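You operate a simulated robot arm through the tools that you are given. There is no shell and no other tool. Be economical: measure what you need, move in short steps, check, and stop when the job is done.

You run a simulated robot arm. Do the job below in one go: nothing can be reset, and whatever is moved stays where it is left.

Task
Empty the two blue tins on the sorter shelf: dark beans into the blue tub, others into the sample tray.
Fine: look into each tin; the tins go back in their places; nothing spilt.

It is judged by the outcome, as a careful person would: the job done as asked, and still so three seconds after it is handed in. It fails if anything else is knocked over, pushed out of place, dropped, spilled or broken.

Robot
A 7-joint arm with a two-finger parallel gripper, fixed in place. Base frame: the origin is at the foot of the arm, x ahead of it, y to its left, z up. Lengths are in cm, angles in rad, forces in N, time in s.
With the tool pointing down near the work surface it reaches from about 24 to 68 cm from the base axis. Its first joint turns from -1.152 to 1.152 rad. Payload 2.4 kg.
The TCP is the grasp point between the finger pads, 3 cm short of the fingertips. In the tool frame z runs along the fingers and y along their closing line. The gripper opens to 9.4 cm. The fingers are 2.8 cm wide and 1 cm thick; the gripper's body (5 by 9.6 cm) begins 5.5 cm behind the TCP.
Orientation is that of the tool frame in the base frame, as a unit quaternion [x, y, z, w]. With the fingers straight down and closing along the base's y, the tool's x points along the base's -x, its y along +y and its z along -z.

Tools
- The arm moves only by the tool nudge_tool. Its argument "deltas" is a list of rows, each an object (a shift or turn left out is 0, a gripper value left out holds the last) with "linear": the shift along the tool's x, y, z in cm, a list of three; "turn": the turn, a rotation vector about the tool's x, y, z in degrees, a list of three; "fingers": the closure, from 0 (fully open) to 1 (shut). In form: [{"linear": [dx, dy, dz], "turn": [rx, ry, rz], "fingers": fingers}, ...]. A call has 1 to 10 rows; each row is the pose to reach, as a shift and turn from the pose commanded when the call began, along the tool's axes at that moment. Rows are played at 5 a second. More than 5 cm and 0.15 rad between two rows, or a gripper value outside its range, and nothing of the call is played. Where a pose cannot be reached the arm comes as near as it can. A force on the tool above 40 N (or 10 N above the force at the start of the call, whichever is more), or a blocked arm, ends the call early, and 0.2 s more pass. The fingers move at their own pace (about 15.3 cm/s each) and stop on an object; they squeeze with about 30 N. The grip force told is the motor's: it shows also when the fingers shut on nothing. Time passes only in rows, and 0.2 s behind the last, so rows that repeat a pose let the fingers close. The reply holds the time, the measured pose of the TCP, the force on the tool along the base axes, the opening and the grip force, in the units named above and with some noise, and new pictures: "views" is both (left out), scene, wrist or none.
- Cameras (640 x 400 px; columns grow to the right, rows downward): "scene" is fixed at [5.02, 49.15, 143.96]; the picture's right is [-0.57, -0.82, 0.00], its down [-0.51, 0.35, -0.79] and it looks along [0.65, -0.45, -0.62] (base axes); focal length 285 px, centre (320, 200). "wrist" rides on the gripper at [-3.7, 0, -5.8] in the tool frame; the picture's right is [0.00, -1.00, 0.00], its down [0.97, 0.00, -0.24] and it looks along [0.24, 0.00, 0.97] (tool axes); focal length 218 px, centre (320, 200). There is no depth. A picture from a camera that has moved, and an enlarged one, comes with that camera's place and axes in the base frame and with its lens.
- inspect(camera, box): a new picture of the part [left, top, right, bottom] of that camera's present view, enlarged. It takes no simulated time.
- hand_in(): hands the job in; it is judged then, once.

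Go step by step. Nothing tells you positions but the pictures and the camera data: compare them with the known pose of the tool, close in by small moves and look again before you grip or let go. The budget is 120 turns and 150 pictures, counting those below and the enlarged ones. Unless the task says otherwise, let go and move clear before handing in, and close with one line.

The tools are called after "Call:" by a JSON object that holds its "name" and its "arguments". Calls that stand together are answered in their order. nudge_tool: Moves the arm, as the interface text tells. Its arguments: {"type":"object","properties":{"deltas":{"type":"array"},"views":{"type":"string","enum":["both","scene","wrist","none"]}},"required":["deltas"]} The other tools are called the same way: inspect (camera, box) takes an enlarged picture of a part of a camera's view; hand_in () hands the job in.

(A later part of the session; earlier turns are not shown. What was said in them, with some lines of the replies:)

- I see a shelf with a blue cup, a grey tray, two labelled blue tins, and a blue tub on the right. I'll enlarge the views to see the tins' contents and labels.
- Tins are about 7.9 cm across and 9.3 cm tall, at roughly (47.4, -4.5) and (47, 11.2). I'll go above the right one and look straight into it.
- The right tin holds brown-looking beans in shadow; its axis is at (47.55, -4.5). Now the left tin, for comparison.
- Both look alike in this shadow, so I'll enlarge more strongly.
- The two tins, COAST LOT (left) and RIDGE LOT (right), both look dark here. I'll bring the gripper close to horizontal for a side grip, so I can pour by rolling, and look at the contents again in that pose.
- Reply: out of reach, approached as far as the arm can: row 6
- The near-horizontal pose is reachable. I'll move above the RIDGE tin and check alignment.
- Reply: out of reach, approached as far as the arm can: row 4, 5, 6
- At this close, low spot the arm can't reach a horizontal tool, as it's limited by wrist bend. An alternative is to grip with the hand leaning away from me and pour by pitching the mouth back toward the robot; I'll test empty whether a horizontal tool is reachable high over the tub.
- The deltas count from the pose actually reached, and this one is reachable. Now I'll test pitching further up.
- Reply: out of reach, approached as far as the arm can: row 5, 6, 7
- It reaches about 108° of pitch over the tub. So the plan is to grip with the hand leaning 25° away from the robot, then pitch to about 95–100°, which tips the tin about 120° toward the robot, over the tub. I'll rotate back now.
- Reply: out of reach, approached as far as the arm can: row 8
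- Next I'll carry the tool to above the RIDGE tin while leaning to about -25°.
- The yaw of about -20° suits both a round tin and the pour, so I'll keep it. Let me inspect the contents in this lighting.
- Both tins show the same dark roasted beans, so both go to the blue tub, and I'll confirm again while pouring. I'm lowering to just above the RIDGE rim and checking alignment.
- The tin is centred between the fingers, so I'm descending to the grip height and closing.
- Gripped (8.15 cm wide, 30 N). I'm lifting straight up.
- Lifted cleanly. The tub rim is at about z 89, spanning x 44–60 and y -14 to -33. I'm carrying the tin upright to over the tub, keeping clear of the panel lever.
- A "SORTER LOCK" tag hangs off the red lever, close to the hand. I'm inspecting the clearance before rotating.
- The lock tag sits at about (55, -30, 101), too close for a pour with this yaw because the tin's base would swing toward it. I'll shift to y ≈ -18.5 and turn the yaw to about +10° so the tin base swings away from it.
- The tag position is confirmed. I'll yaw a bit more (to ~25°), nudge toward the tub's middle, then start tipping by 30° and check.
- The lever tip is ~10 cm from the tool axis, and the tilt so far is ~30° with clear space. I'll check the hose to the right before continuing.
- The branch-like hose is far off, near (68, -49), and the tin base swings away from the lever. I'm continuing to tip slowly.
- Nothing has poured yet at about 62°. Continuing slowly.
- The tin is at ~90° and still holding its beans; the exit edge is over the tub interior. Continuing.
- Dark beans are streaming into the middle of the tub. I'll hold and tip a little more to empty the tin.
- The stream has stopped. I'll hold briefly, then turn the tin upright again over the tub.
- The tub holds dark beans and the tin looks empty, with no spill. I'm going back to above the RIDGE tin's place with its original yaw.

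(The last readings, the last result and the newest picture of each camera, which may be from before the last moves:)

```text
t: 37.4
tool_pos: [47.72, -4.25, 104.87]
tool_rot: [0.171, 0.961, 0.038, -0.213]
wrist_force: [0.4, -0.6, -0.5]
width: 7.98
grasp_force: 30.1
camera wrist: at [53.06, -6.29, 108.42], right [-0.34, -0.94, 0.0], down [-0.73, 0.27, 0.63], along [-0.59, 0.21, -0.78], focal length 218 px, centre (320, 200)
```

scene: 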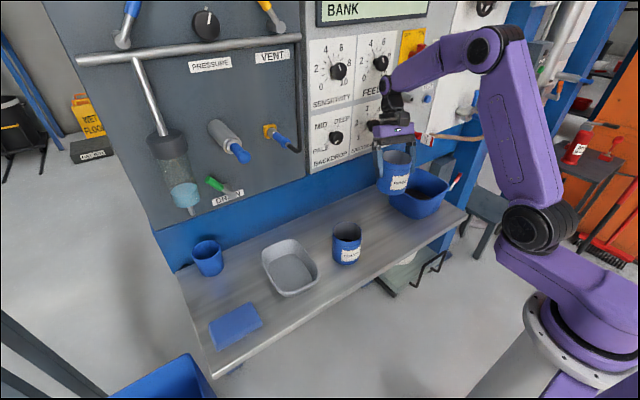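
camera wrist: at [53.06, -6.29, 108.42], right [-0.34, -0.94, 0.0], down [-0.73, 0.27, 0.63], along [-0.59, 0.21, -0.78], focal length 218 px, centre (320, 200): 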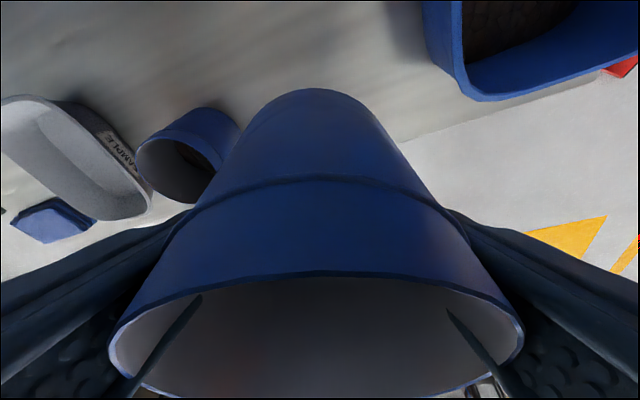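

Aligned with its spot; the tin seems to have slid about 0.3 cm deeper in the grip. I'm lowering to just above the shelf first.

Call:
{"name": "nudge_tool", "arguments": {"deltas": [{"linear": [-1.3, -0.1, 2.6]}, {"linear": [-2.6, -0.18, 5.4]}, {"linear": [-3.9, -0.18, 8.2]}, {"linear": [-5.2, -0.18, 11]}, {"linear": [-6.3, -0.18, 13.4]}, {"linear": [-7.04, -0.18, 14.92]}, {"linear": [-7.04, -0.18, 14.92]}]}}

Call:
{"name": "inspect", "arguments": {"camera": "scene", "box": [320, 170, 440, 260]}}

```text
t: 39.0
tool_pos: [48.09, -4.81, 88.02]
tool_rot: [0.169, 0.962, 0.038, -0.213]
wrist_force: [0.0, 0.4, -1.7]
width: 7.99
grasp_force: 30.1
camera wrist: at [53.46, -6.76, 91.71], right [-0.34, -0.94, 0.0], down [-0.73, 0.27, 0.63], along [-0.59, 0.21, -0.78], focal length 218 px, centre (320, 200)
```

scene: 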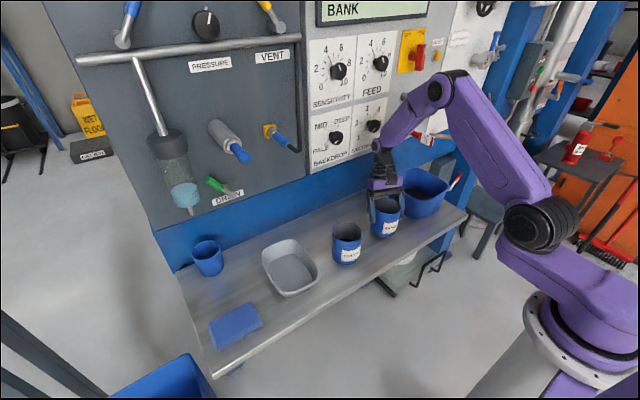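
wrist: 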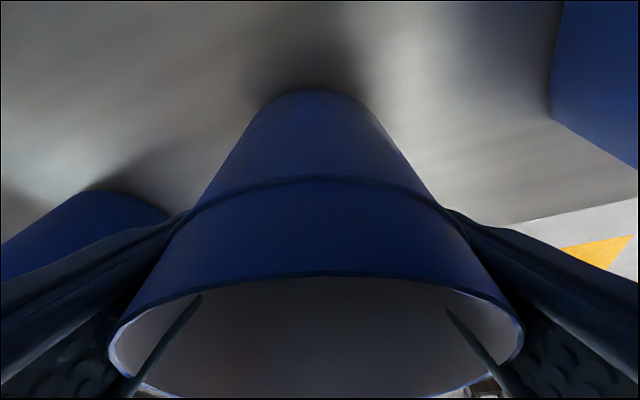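

```text
4.44 times, centred on (380, 215) of scene
camera zoom: at [5.02, 49.15, 143.96], right [-0.57, -0.82, 0.0], down [-0.51, 0.35, -0.79], along [0.65, -0.45, -0.62], focal length 1266 px, centre (53, 133)
```

zoom: 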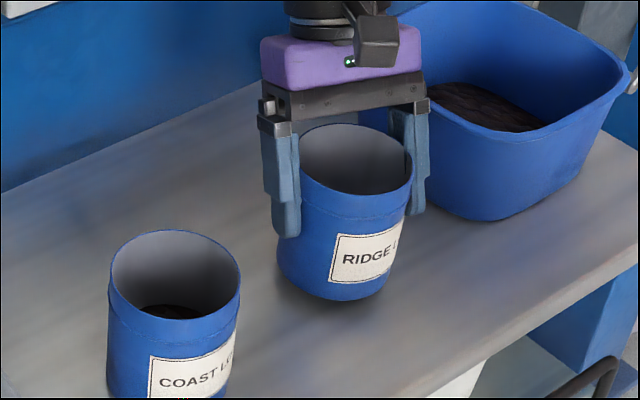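

The tin is upright, about 0.7 cm above the shelf. I'll correct a small lateral offset and go down gently.

Call:
{"name": "nudge_tool", "arguments": {"deltas": [{"linear": [0.41, 0.13, 0.19]}, {"linear": [0.3, 0.13, 0.42]}, {"linear": [0.2, 0.13, 0.64]}, {"linear": [0.2, 0.13, 0.64]}], "views": "wrist"}}

```text
t: 40.0
tool_pos: [47.52, -4.61, 87.74]
tool_rot: [0.169, 0.962, 0.038, -0.213]
wrist_force: [-0.4, 0.0, -0.8]
width: 8.01
grasp_force: 30.1
camera wrist: at [52.86, -6.49, 91.34], right [-0.34, -0.94, 0.0], down [-0.73, 0.27, 0.63], along [-0.59, 0.21, -0.78], focal length 218 px, centre (320, 200)
```

wrist: 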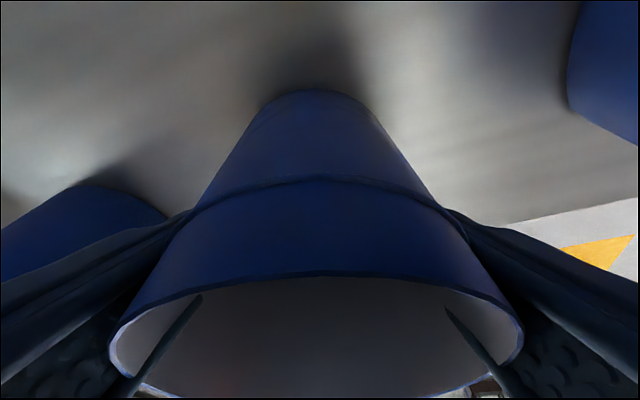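

Call:
{"name": "nudge_tool", "arguments": {"deltas": [{"linear": [-0.08, 0, 0.18]}, {"linear": [-0.13, 0, 0.27]}, {"linear": [-0.17, 0, 0.36]}, {"linear": [-0.17, 0, 0.36]}], "views": "none"}}

Call:
{"name": "inspect", "arguments": {"camera": "scene", "box": [320, 170, 440, 260]}}

```text
t: 41.0
tool_pos: [47.38, -4.59, 87.45]
tool_rot: [0.169, 0.962, 0.038, -0.212]
wrist_force: [0.8, 0.3, -1.0]
width: 7.99
grasp_force: 29.6
```

```text
4.44 times, centred on (380, 215) of scene
camera zoom: at [5.02, 49.15, 143.96], right [-0.57, -0.82, 0.0], down [-0.51, 0.35, -0.79], along [0.65, -0.45, -0.62], focal length 1266 px, centre (53, 133)
```

zoom: 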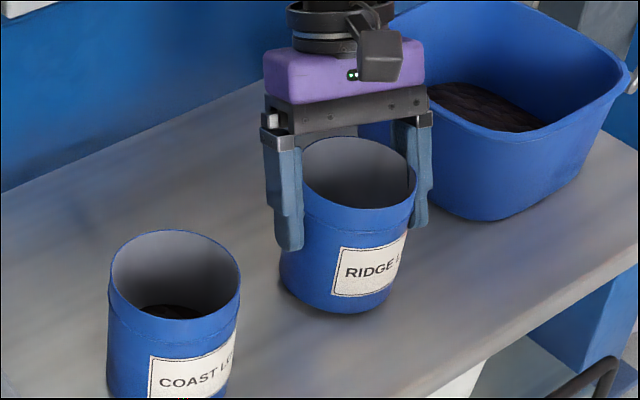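

The tin is about 0.4 cm toward -y/-x of its original image position. I'll correct, then lower to contact.

Call:
{"name": "nudge_tool", "arguments": {"deltas": [{"linear": [-0.1, 0.41, -0.05]}, {"linear": [-0.14, 0.41, 0.04]}, {"linear": [-0.18, 0.41, 0.13]}, {"linear": [-0.21, 0.41, 0.18]}, {"linear": [-0.21, 0.41, 0.18]}], "views": "none"}}

Call:
{"name": "inspect", "arguments": {"camera": "scene", "box": [320, 190, 410, 270]}}

```text
t: 42.2
tool_pos: [47.7, -4.06, 87.23]
tool_rot: [0.169, 0.962, 0.037, -0.212]
wrist_force: [-0.9, -2.2, 11.3]
width: 7.96
grasp_force: 29.9
```

```text
5.00 times, centred on (365, 230) of scene
camera zoom: at [5.0, 49.15, 143.96], right [-0.57, -0.82, 0.0], down [-0.51, 0.35, -0.79], along [0.65, -0.45, -0.62], focal length 1424 px, centre (95, 50)
```

zoom: 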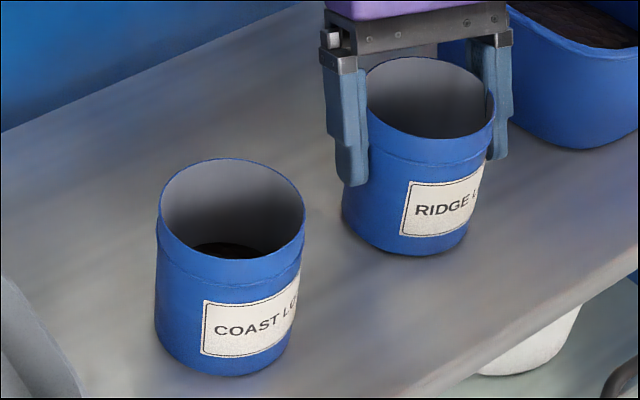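

It's in contact (11 N), but overshot ~0.4 cm the other way. A tiny lift, shift and set down will centre it.

Call:
{"name": "nudge_tool", "arguments": {"deltas": [{"linear": [0.13, 0, -0.27]}, {"linear": [0.2, -0.29, -0.24]}, {"linear": [0.2, -0.29, -0.24]}, {"linear": [0.12, -0.29, -0.07]}, {"linear": [0.09, -0.29, 0.0]}], "views": "none"}}

Call:
{"name": "inspect", "arguments": {"camera": "scene", "box": [320, 190, 410, 270]}}

```text
t: 43.4
tool_pos: [47.54, -4.41, 87.15]
tool_rot: [0.169, 0.962, 0.037, -0.213]
wrist_force: [-1.5, 1.8, 16.1]
width: 7.98
grasp_force: 30.4
```

```text
5.00 times, centred on (365, 230) of scene
camera zoom: at [4.99, 49.16, 143.96], right [-0.57, -0.82, 0.0], down [-0.51, 0.35, -0.79], along [0.65, -0.45, -0.62], focal length 1424 px, centre (95, 50)
```

zoom: 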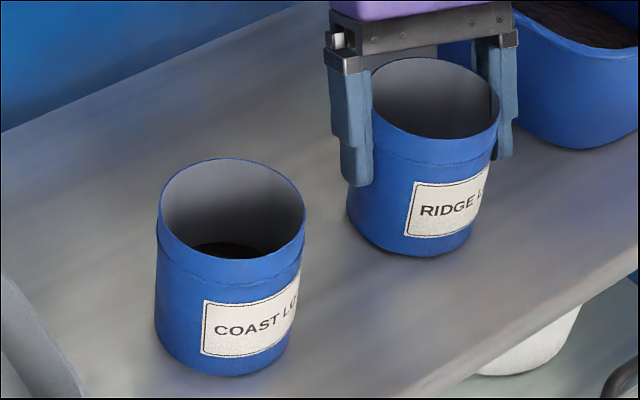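

That's within a couple of millimetres. Releasing, then rising straight up.

Call:
{"name": "nudge_tool", "arguments": {"deltas": [{"fingers": 0.5}, {"fingers": 0}, {"fingers": 0}, {"linear": [0.42, 0, -0.9]}, {"linear": [1.7, 0, -3.6]}, {"linear": [3.4, 0, -7.25]}, {"linear": [5.1, 0, -10.9]}, {"linear": [6.8, 0, -14.5]}, {"linear": [7.6, 0, -16.3]}, {"linear": [7.6, 0, -16.3]}]}}

Call:
{"name": "inspect", "arguments": {"camera": "scene", "box": [320, 190, 410, 270]}}

Call:
{"name": "inspect", "arguments": {"camera": "wrist", "box": [130, 35, 390, 205]}}

```text
t: 45.6
tool_pos: [47.77, -4.36, 105.52]
tool_rot: [0.169, 0.961, 0.037, -0.213]
wrist_force: [-0.7, 1.0, 0.2]
width: 9.4
grasp_force: 0.1
camera wrist: at [53.04, -6.44, 109.08], right [-0.34, -0.94, 0.0], down [-0.73, 0.27, 0.63], along [-0.59, 0.21, -0.78], focal length 218 px, centre (320, 200)
```

scene: 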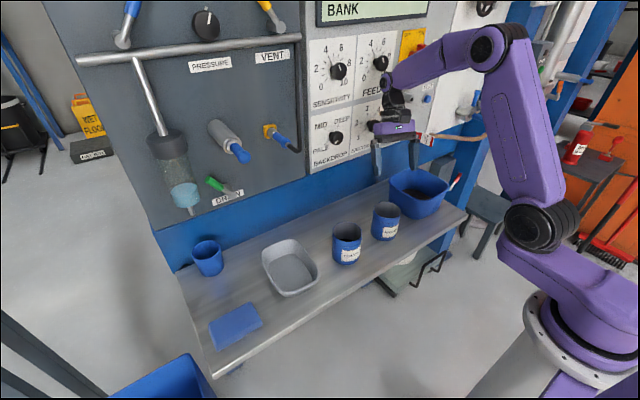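
wrist: 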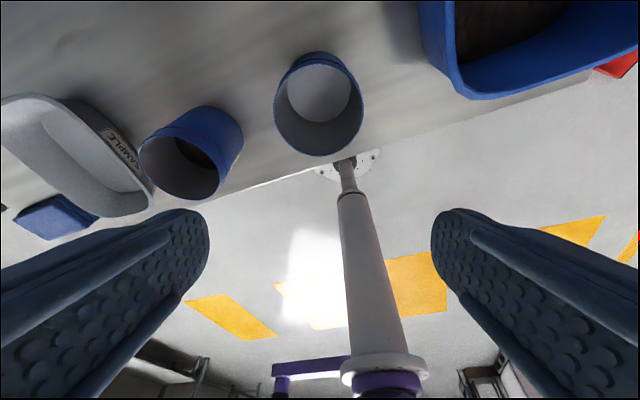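

```text
5.00 times, centred on (365, 230) of scene
camera zoom: at [5.02, 49.15, 143.96], right [-0.57, -0.82, 0.0], down [-0.51, 0.35, -0.79], along [0.65, -0.45, -0.62], focal length 1424 px, centre (95, 50)
```

zoom: 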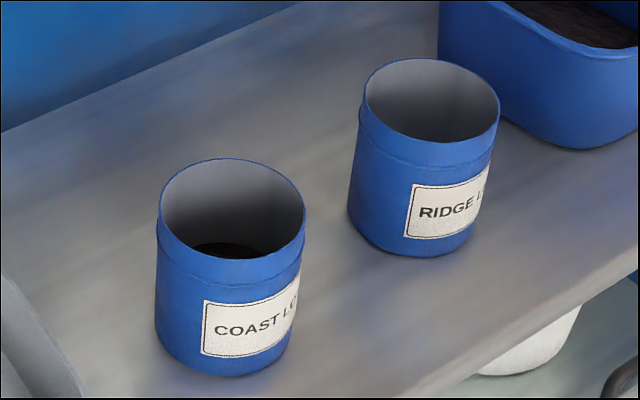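

```text
2.35 times, centred on (260, 120) of wrist
camera zoom: at [53.04, -6.44, 109.08], right [-0.34, -0.94, 0.0], down [-0.73, 0.27, 0.63], along [-0.59, 0.21, -0.78], focal length 514 px, centre (461, 388)
```

zoom: 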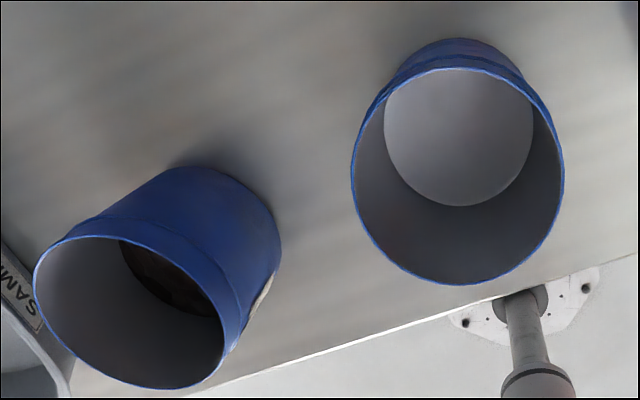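

RIDGE is empty and back in its place. Next is the COAST tin: moving above it with the pouring yaw (+25°) so no re-yaw is needed later, and looking in.

Call:
{"name": "nudge_tool", "arguments": {"deltas": [{"linear": [0.79, 2.07, 0.37], "turn": [2.71, 0, -5.83]}, {"linear": [1.57, 4.14, 0.73], "turn": [5.43, 0, -11.66]}, {"linear": [2.36, 6.2, 1.1], "turn": [8.14, 0, -17.5]}, {"linear": [3.14, 8.3, 1.47], "turn": [10.86, 0, -23.3]}, {"linear": [3.93, 10.4, 1.84], "turn": [13.57, 0, -29.1]}, {"linear": [4.7, 12.4, 2.2], "turn": [16.3, 0, -35]}, {"linear": [5.5, 14.5, 2.57], "turn": [19, 0, -40.8]}, {"linear": [5.5, 14.5, 2.57], "turn": [19, 0, -40.8]}]}}

Call:
{"name": "inspect", "arguments": {"camera": "wrist", "box": [240, 30, 400, 150]}}

```text
t: 47.4
tool_pos: [46.9, 11.35, 105.11]
tool_rot: [-0.213, 0.953, -0.048, -0.212]
wrist_force: [0.2, 0.0, -0.5]
width: 9.39
grasp_force: 0.0
camera wrist: at [51.96, 13.84, 108.72], right [0.42, -0.91, 0.0], down [-0.7, -0.33, 0.63], along [-0.57, -0.27, -0.78], focal length 218 px, centre (320, 200)
```

scene: 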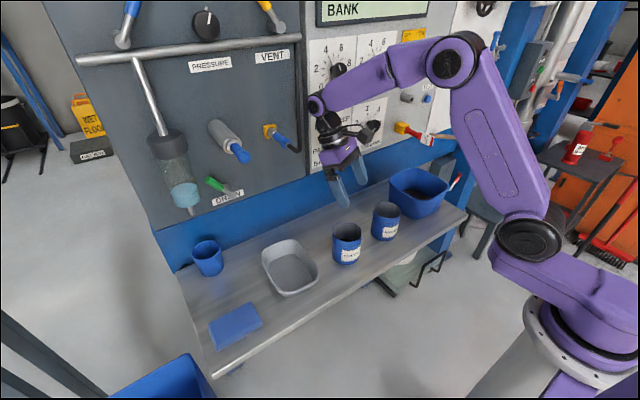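
wrist: 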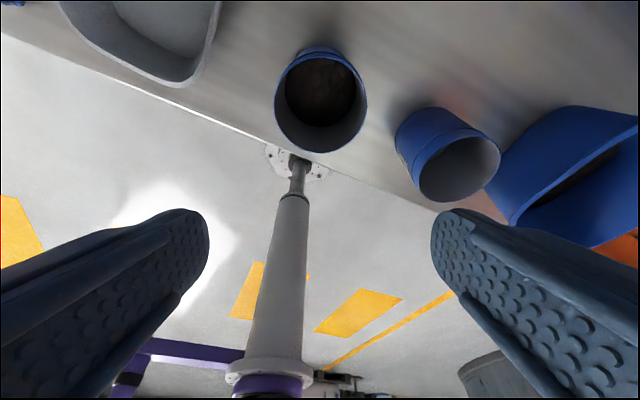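

```text
3.33 times, centred on (320, 90) of wrist
camera zoom: at [51.96, 13.84, 108.72], right [0.42, -0.91, 0.0], down [-0.7, -0.33, 0.63], along [-0.57, -0.27, -0.78], focal length 728 px, centre (320, 567)
```

zoom: 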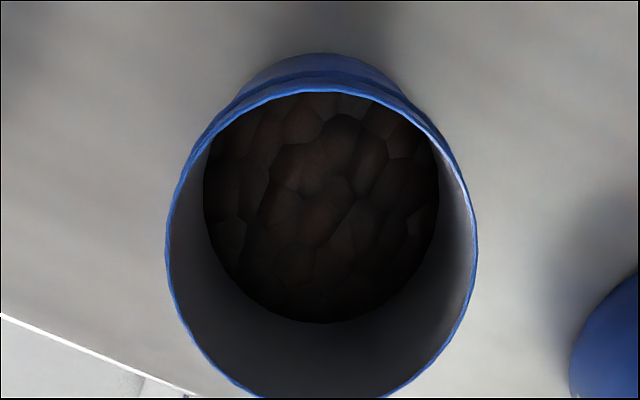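

COAST also shows dark roasted beans, same as RIDGE, so it goes to the tub too. I'm descending to just above the rim.

Call:
{"name": "nudge_tool", "arguments": {"deltas": [{"linear": [-1.2, 0, 2.6]}, {"linear": [-2.5, 0, 5.3]}, {"linear": [-3.7, 0, 8]}, {"linear": [-4.95, 0, 10.6]}, {"linear": [-4.95, 0, 10.6]}], "views": "wrist"}}

```text
t: 48.6
tool_pos: [46.67, 11.3, 93.44]
tool_rot: [-0.212, 0.953, -0.047, -0.211]
wrist_force: [0.8, 0.0, 0.5]
width: 9.41
grasp_force: 0.0
camera wrist: at [51.87, 13.78, 97.07], right [0.42, -0.91, 0.0], down [-0.71, -0.33, 0.63], along [-0.57, -0.27, -0.78], focal length 218 px, centre (320, 200)
```

wrist: 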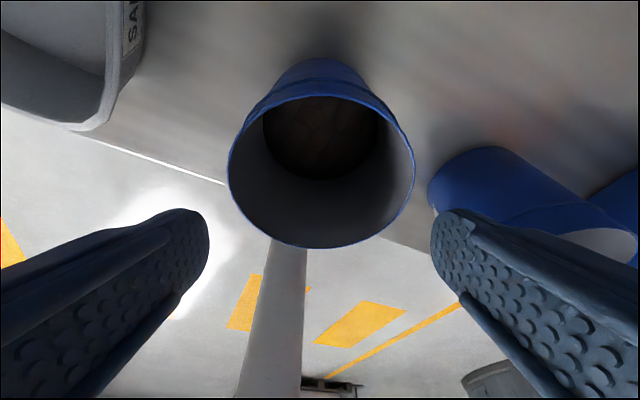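

Well centred. I'm descending and closing.

Call:
{"name": "nudge_tool", "arguments": {"deltas": [{"linear": [-0.9, 0, 1.4]}, {"linear": [-1.7, 0, 2.9]}, {"linear": [-2.4, 0, 4.4]}, {"linear": [-3.11, 0, 5.94]}, {"linear": [-3.11, 0, 5.94]}, {"linear": [-3.11, 0, 5.94], "fingers": 0.1}], "views": "both"}}

```text
t: 50.0
tool_pos: [47.1, 11.28, 86.94]
tool_rot: [-0.211, 0.953, -0.047, -0.212]
wrist_force: [0.5, 0.1, 0.0]
width: 8.45
grasp_force: 0.2
camera wrist: at [52.26, 13.71, 90.57], right [0.42, -0.91, 0.0], down [-0.71, -0.33, 0.63], along [-0.57, -0.27, -0.78], focal length 218 px, centre (320, 200)
```

scene: 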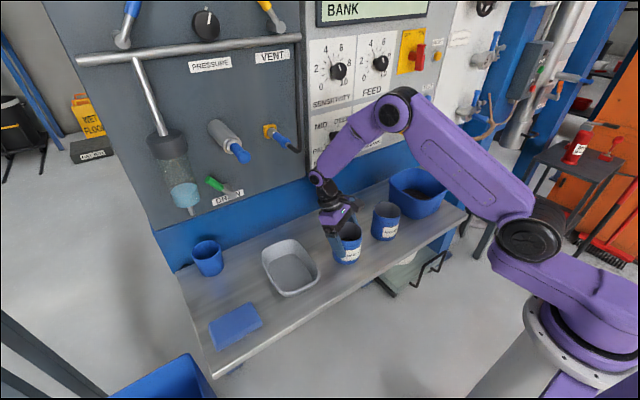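
wrist: 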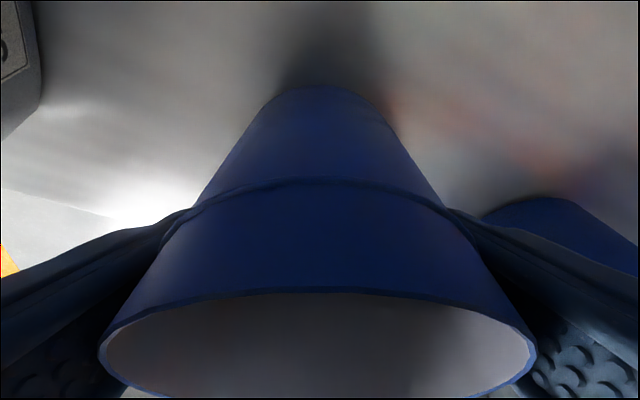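

Centred; closing the grip and lifting straight up.

Call:
{"name": "nudge_tool", "arguments": {"deltas": [{"fingers": 1}, {"fingers": 1}, {"fingers": 1}], "views": "wrist"}}

Call:
{"name": "nudge_tool", "arguments": {"deltas": [{"linear": [0.42, 0, -0.91]}, {"linear": [1.27, 0, -2.72]}, {"linear": [2.54, 0, -5.44]}, {"linear": [4.02, 0, -8.6]}, {"linear": [5.5, 0, -11.8]}, {"linear": [6.98, 0, -14.9]}, {"linear": [7.6, 0, -16.3]}, {"linear": [7.6, 0, -16.3]}]}}

```text
t: 50.8
tool_pos: [47.02, 11.27, 87.01]
tool_rot: [-0.212, 0.953, -0.047, -0.212]
wrist_force: [-0.5, -0.1, 0.1]
width: 8.22
grasp_force: 29.6
camera wrist: at [52.25, 13.71, 90.58], right [0.42, -0.91, 0.0], down [-0.71, -0.33, 0.63], along [-0.57, -0.27, -0.78], focal length 218 px, centre (320, 200)
```

wrist: 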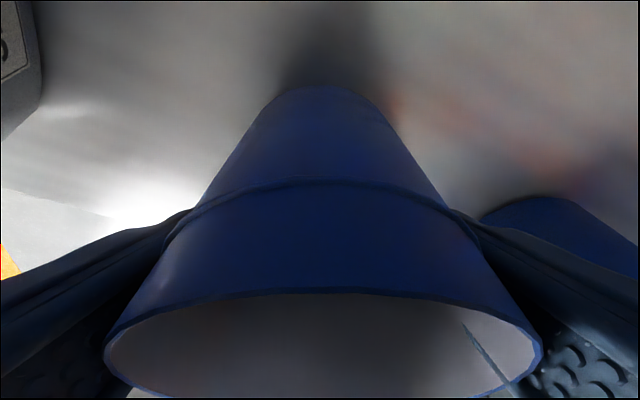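

```text
t: 52.6
tool_pos: [47.25, 11.43, 104.58]
tool_rot: [-0.211, 0.953, -0.046, -0.21]
wrist_force: [0.2, -0.5, -1.1]
width: 8.2
grasp_force: 30.3
camera wrist: at [52.28, 13.78, 108.27], right [0.42, -0.91, 0.0], down [-0.7, -0.33, 0.63], along [-0.57, -0.27, -0.78], focal length 218 px, centre (320, 200)
```

scene: 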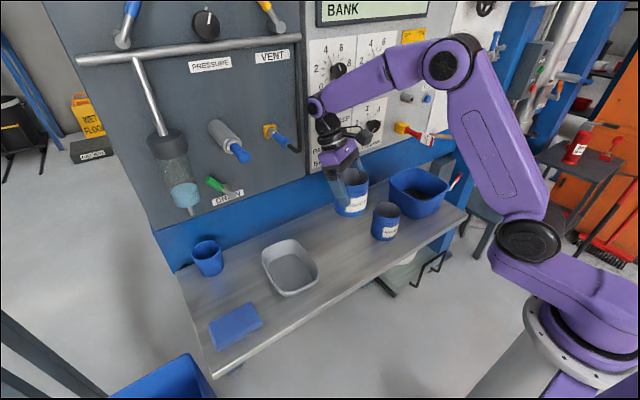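
wrist: 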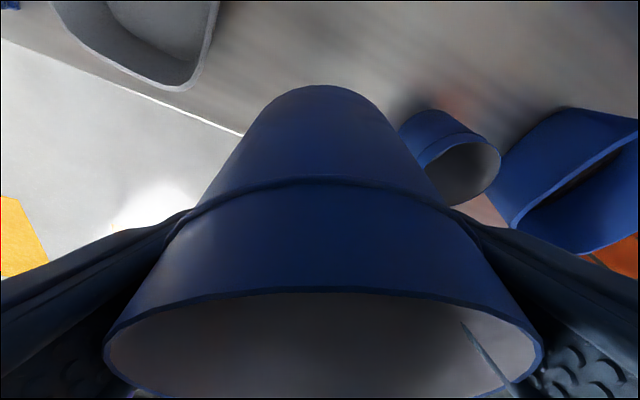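

Lifted. I'm carrying it upright over the RIDGE tin (8 cm clearance) to the same pour position.

Call:
{"name": "nudge_tool", "arguments": {"deltas": [{"linear": [0.3, -1.5, 0.14]}, {"linear": [0.9, -4.6, 0.4]}, {"linear": [1.7, -8.5, 0.77]}, {"linear": [2.5, -12.5, 1.13]}, {"linear": [3.3, -16.6, 1.5]}, {"linear": [4.1, -20.6, 1.87]}, {"linear": [4.9, -24.6, 2.2]}, {"linear": [5.6, -28, 2.54]}, {"linear": [6.1, -30.2, 2.74]}, {"linear": [6.2, -30.9, 2.8]}]}}

```text
t: 54.8
tool_pos: [53.94, -19.59, 104.81]
tool_rot: [-0.211, 0.953, -0.046, -0.211]
wrist_force: [0.4, 1.2, -1.2]
width: 8.16
grasp_force: 29.5
camera wrist: at [59.1, -17.16, 108.44], right [0.42, -0.91, 0.0], down [-0.7, -0.33, 0.63], along [-0.57, -0.27, -0.78], focal length 218 px, centre (320, 200)
```

scene: 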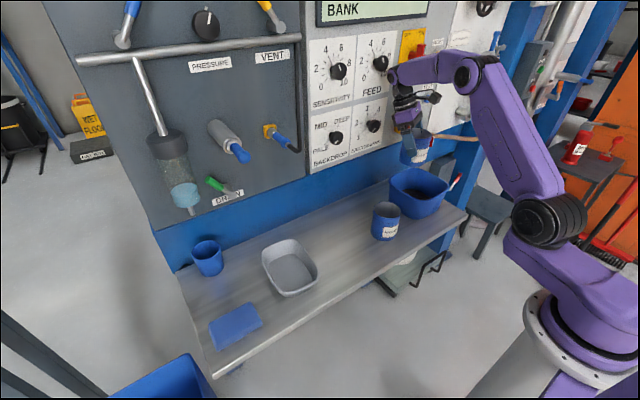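
wrist: 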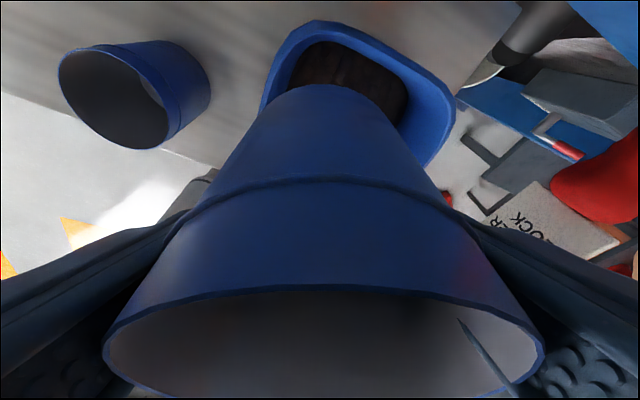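

Same spot as before. I'm tipping along the proven path.

Call:
{"name": "nudge_tool", "arguments": {"deltas": [{"turn": [0, -6, 0]}, {"turn": [0, -12, 0]}, {"turn": [0, -18, 0]}, {"turn": [0, -24, 0]}, {"turn": [0, -30, 0]}, {"turn": [0, -36, 0]}, {"turn": [0, -42, 0]}, {"turn": [0, -48, 0]}, {"turn": [0, -54, 0]}, {"turn": [0, -60, 0]}], "views": "none"}}

Call:
{"name": "nudge_tool", "arguments": {"deltas": [{"turn": [0, -4, 0]}, {"turn": [0, -8, 0]}, {"turn": [0, -12, 0]}, {"turn": [0, -16, 0]}, {"turn": [0, -20, 0]}, {"turn": [0, -24, 0]}, {"turn": [0, -28, 0]}, {"turn": [0, -32, 0]}, {"turn": [0, -36, 0]}, {"turn": [0, -40, 0]}], "views": "none"}}

Call:
{"name": "inspect", "arguments": {"camera": "scene", "box": [370, 80, 490, 230]}}

```text
t: 57.0
tool_pos: [54.1, -19.47, 104.81]
tool_rot: [-0.207, 0.931, 0.064, 0.294]
wrist_force: [0.5, -0.1, -0.9]
width: 8.17
grasp_force: 29.9
```

```text
t: 59.2
tool_pos: [54.05, -19.54, 104.71]
tool_rot: [-0.172, 0.774, 0.131, 0.595]
wrist_force: [0.5, 0.1, -1.5]
width: 8.17
grasp_force: 30.0
```

```text
2.67 times, centred on (430, 155) of scene
camera zoom: at [5.02, 49.15, 143.96], right [-0.57, -0.82, 0.0], down [-0.51, 0.35, -0.79], along [0.65, -0.45, -0.62], focal length 760 px, centre (27, 320)
```

zoom: 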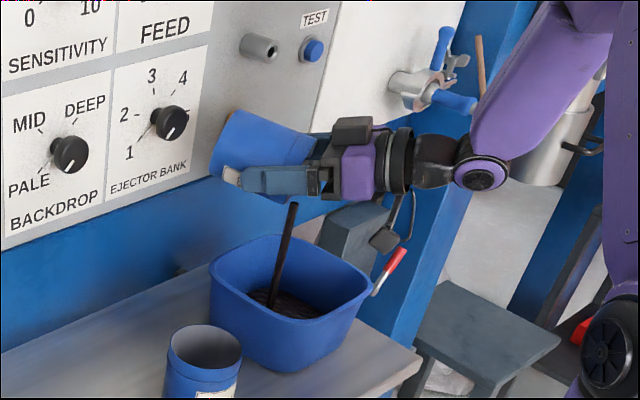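

Dark beans are streaming into the tub. I'll finish the tilt, wait, then come back upright.

Call:
{"name": "nudge_tool", "arguments": {"deltas": [{}, {}, {"turn": [0, -5, 0]}, {"turn": [0, -10, 0]}, {"turn": [0, -15, 0]}, {"turn": [0, -20, 0]}, {"turn": [0, -24, 0]}, {"turn": [0, -24, 0]}, {"turn": [0, -24, 0]}, {"turn": [0, -24, 0]}], "views": "none"}}

Call:
{"name": "nudge_tool", "arguments": {"deltas": [{}, {}, {}, {}], "views": "none"}}

Call:
{"name": "inspect", "arguments": {"camera": "scene", "box": [370, 80, 490, 230]}}

```text
t: 61.4
tool_pos: [54.03, -19.36, 104.61]
tool_rot: [-0.14, 0.634, 0.164, 0.743]
wrist_force: [-0.7, 0.4, -0.1]
width: 8.15
grasp_force: 30.3
```

```text
t: 62.4
tool_pos: [54.03, -19.45, 104.72]
tool_rot: [-0.141, 0.634, 0.164, 0.743]
wrist_force: [0.1, 0.2, -0.5]
width: 8.1
grasp_force: 29.8
```

```text
2.67 times, centred on (430, 155) of scene
camera zoom: at [5.02, 49.15, 143.96], right [-0.57, -0.82, 0.0], down [-0.51, 0.35, -0.79], along [0.65, -0.45, -0.62], focal length 760 px, centre (27, 320)
```

zoom: 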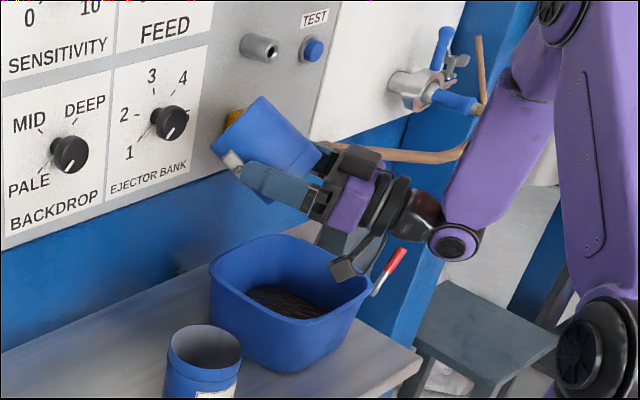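

The stream has ended. I'm bringing the tin upright.

Call:
{"name": "nudge_tool", "arguments": {"deltas": [{"turn": [0, 7, 0]}, {"turn": [0, 14, 0]}, {"turn": [0, 21, 0]}, {"turn": [0, 28, 0]}, {"turn": [0, 35, 0]}, {"turn": [0, 42, 0]}, {"turn": [0, 49, 0]}, {"turn": [0, 56, 0]}, {"turn": [0, 63, 0]}, {"turn": [0, 70, 0]}], "views": "none"}}

Call:
{"name": "nudge_tool", "arguments": {"deltas": [{"turn": [0, 7, 0]}, {"turn": [0, 14, 0]}, {"turn": [0, 21, 0]}, {"turn": [0, 28, 0]}, {"turn": [0, 35, 0]}, {"turn": [0, 42, 0]}, {"turn": [0, 49, 0]}, {"turn": [0, 54, 0]}, {"turn": [0, 54, 0]}]}}

```text
t: 64.6
tool_pos: [54.12, -19.52, 104.68]
tool_rot: [-0.21, 0.945, 0.054, 0.244]
wrist_force: [-0.5, 0.0, -0.5]
width: 8.13
grasp_force: 29.7
```

```text
t: 66.6
tool_pos: [53.99, -19.38, 104.81]
tool_rot: [-0.212, 0.953, -0.048, -0.212]
wrist_force: [-0.2, -0.3, -0.2]
width: 8.11
grasp_force: 29.9
camera wrist: at [59.09, -17.01, 108.38], right [0.42, -0.91, 0.0], down [-0.7, -0.33, 0.63], along [-0.57, -0.27, -0.78], focal length 218 px, centre (320, 200)
```

scene: 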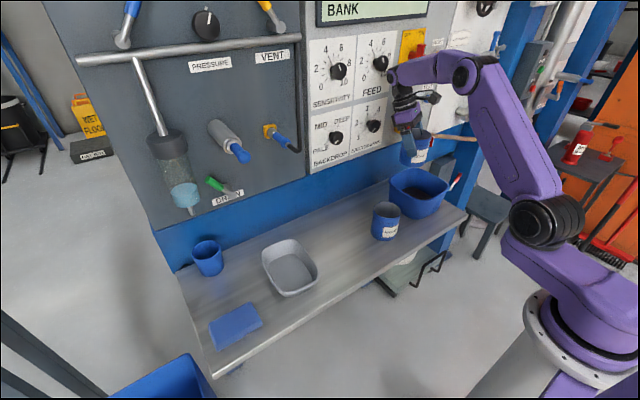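
wrist: 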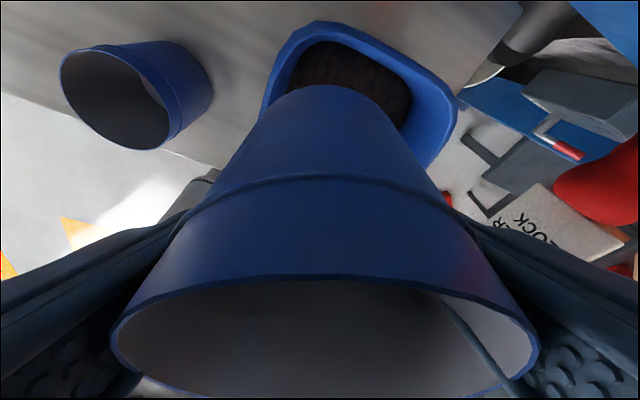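

Upright again. I'm carrying it back above its place.

Call:
{"name": "nudge_tool", "arguments": {"deltas": [{"linear": [-0.3, 1.5, -0.14]}, {"linear": [-0.9, 4.6, -0.43]}, {"linear": [-1.7, 8.5, -0.8]}, {"linear": [-2.5, 12.5, -1.17]}, {"linear": [-3.3, 16.6, -1.55]}, {"linear": [-4.1, 20.6, -1.93]}, {"linear": [-4.9, 24.6, -2.3]}, {"linear": [-5.6, 28, -2.6]}, {"linear": [-6.16, 30.72, -2.88]}, {"linear": [-6.16, 30.72, -2.88]}], "views": "none"}}

Call:
{"name": "nudge_tool", "arguments": {"deltas": [{"linear": [-1.3, 0, 2.8]}, {"linear": [-2.6, 0, 5.6]}, {"linear": [-3.9, 0, 8.4]}, {"linear": [-5.2, 0, 11.2]}, {"linear": [-6.2, 0, 13.3]}, {"linear": [-7.0, 0, 15.0]}, {"linear": [-7.0, 0, 15.0]}]}}

Call:
{"name": "inspect", "arguments": {"camera": "scene", "box": [320, 190, 410, 270]}}

```text
t: 68.8
tool_pos: [47.23, 11.27, 104.82]
tool_rot: [-0.212, 0.953, -0.048, -0.211]
wrist_force: [-0.7, 0.1, 0.4]
width: 8.12
grasp_force: 30.0
```

```text
t: 70.4
tool_pos: [47.29, 11.29, 88.19]
tool_rot: [-0.211, 0.953, -0.048, -0.211]
wrist_force: [0.0, -0.9, -1.6]
width: 8.09
grasp_force: 29.9
camera wrist: at [52.36, 13.75, 91.73], right [0.42, -0.91, 0.0], down [-0.71, -0.33, 0.63], along [-0.57, -0.27, -0.78], focal length 218 px, centre (320, 200)
```

scene: 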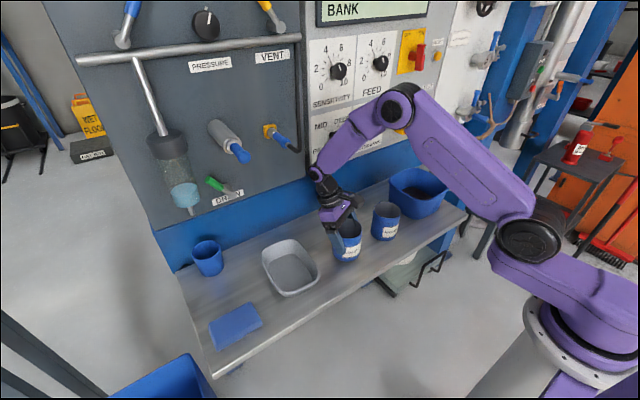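
wrist: 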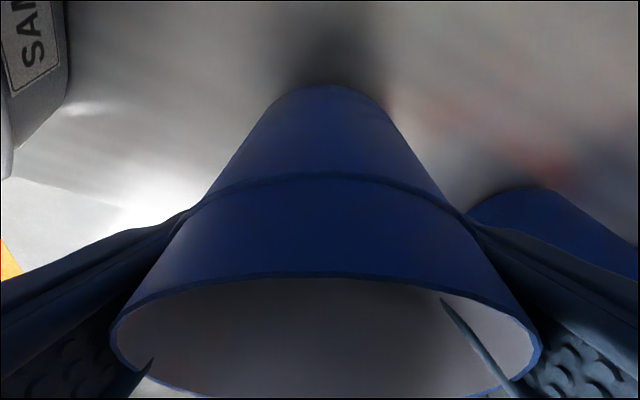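

```text
5.00 times, centred on (365, 230) of scene
camera zoom: at [5.02, 49.15, 143.96], right [-0.57, -0.82, 0.0], down [-0.51, 0.35, -0.79], along [0.65, -0.45, -0.62], focal length 1424 px, centre (95, 50)
```

zoom: 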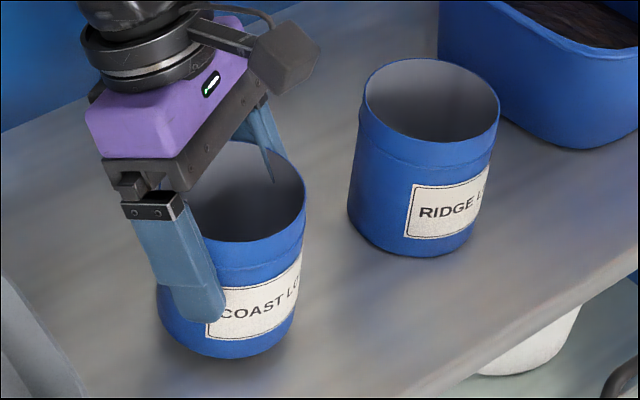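

It's positioned right, about 0.9 cm up. Lowering gently.

Call:
{"name": "nudge_tool", "arguments": {"deltas": [{"linear": [-0.1, 0, 0.22]}, {"linear": [-0.2, 0, 0.43]}, {"linear": [-0.29, 0, 0.62]}, {"linear": [-0.34, 0, 0.72]}, {"linear": [-0.34, 0, 0.72]}], "views": "none"}}

Call:
{"name": "inspect", "arguments": {"camera": "scene", "box": [320, 190, 410, 270]}}

```text
t: 71.6
tool_pos: [47.14, 11.33, 87.44]
tool_rot: [-0.211, 0.953, -0.046, -0.212]
wrist_force: [0.7, -0.7, 0.2]
width: 8.1
grasp_force: 29.9
```

```text
5.00 times, centred on (365, 230) of scene
camera zoom: at [5.02, 49.15, 143.96], right [-0.57, -0.82, 0.0], down [-0.51, 0.35, -0.79], along [0.65, -0.45, -0.62], focal length 1424 px, centre (95, 50)
```

zoom: 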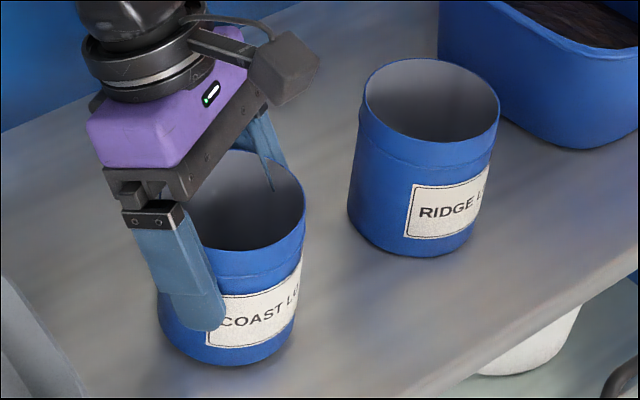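

Call:
{"name": "nudge_tool", "arguments": {"deltas": [{"linear": [-0.18, 0.09, 0.02]}, {"linear": [-0.22, 0.09, 0.11]}, {"linear": [-0.26, 0.09, 0.2]}, {"linear": [-0.26, 0.09, 0.2]}], "views": "none"}}

Call:
{"name": "inspect", "arguments": {"camera": "scene", "box": [320, 190, 410, 270]}}

```text
t: 72.6
tool_pos: [47.39, 11.35, 87.21]
tool_rot: [-0.212, 0.953, -0.046, -0.212]
wrist_force: [0.2, -1.2, 9.0]
width: 8.1
grasp_force: 30.1
```

```text
5.00 times, centred on (365, 230) of scene
camera zoom: at [5.01, 49.14, 143.96], right [-0.57, -0.82, 0.0], down [-0.51, 0.35, -0.79], along [0.65, -0.45, -0.62], focal length 1424 px, centre (95, 50)
```

zoom: 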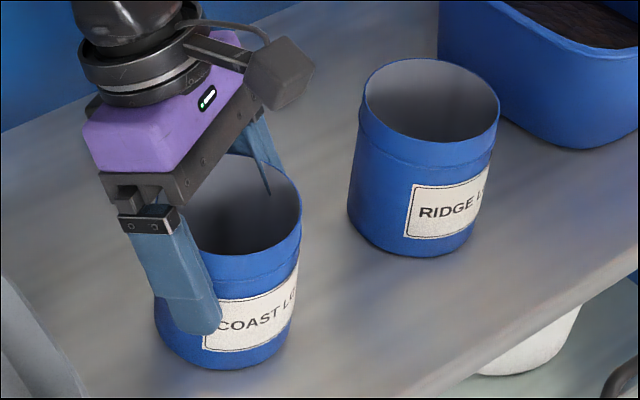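

Contact at 9 N, within ~3 mm of the original spot. Releasing and rising.

Call:
{"name": "nudge_tool", "arguments": {"deltas": [{"fingers": 0.5}, {"fingers": 0}, {"fingers": 0}, {"linear": [0.42, 0, -0.9]}, {"linear": [1.7, 0, -3.6]}, {"linear": [3.4, 0, -7.25]}, {"linear": [5.1, 0, -10.9]}, {"linear": [6.8, 0, -14.5]}, {"linear": [7.6, 0, -16.3]}, {"linear": [7.6, 0, -16.3]}]}}

Call:
{"name": "inspect", "arguments": {"camera": "scene", "box": [320, 190, 410, 270]}}

Call:
{"name": "inspect", "arguments": {"camera": "scene", "box": [160, 150, 480, 350]}}

```text
t: 74.8
tool_pos: [47.29, 11.63, 104.9]
tool_rot: [-0.213, 0.953, -0.047, -0.211]
wrist_force: [-0.7, -0.6, 0.0]
width: 9.38
grasp_force: 0.1
camera wrist: at [52.51, 14.01, 108.51], right [0.42, -0.91, 0.0], down [-0.71, -0.33, 0.63], along [-0.57, -0.27, -0.78], focal length 218 px, centre (320, 200)
```

scene: 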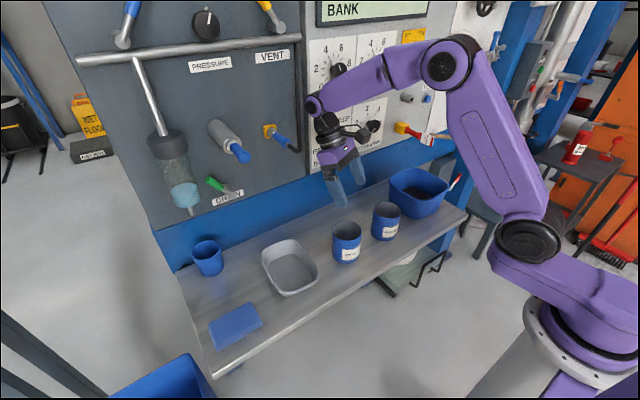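
wrist: 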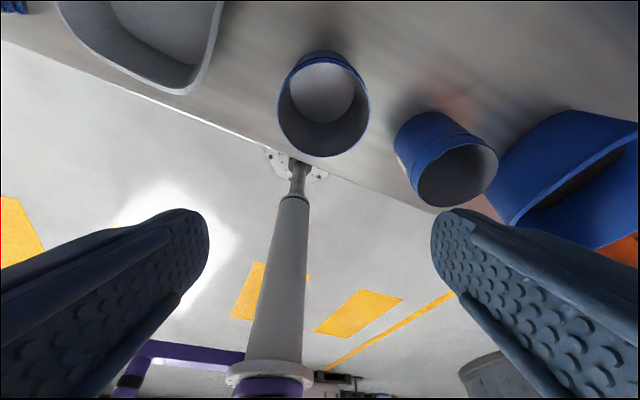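

```text
5.00 times, centred on (365, 230) of scene
camera zoom: at [5.02, 49.15, 143.96], right [-0.57, -0.82, 0.0], down [-0.51, 0.35, -0.79], along [0.65, -0.45, -0.62], focal length 1424 px, centre (95, 50)
```

zoom: 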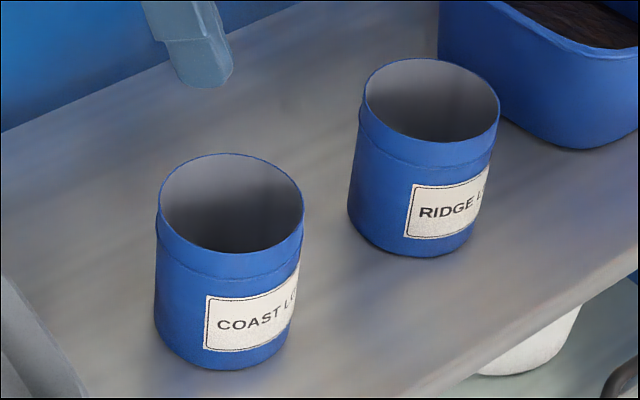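

```text
2.00 times, centred on (320, 250) of scene
camera zoom: at [5.02, 49.15, 143.96], right [-0.57, -0.82, 0.0], down [-0.51, 0.35, -0.79], along [0.65, -0.45, -0.62], focal length 570 px, centre (320, 100)
```

zoom: 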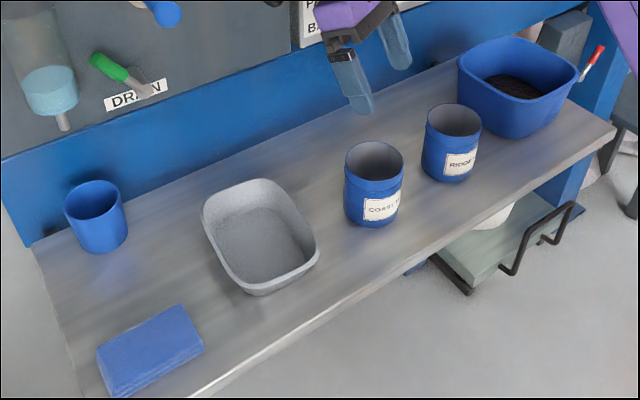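

Both tins are empty and standing in their places. The dark beans are in the tub, nothing is spilt, the lock tag is untouched and the arm is clear.

Call:
{"name": "hand_in", "arguments": {}}

```text
The job is handed in.
```

I looked into both tins and both held dark beans. All of them are now in the blue tub and none went in the sample tray; both tins are back within a few millimetres of where they stood, and nothing was spilt.
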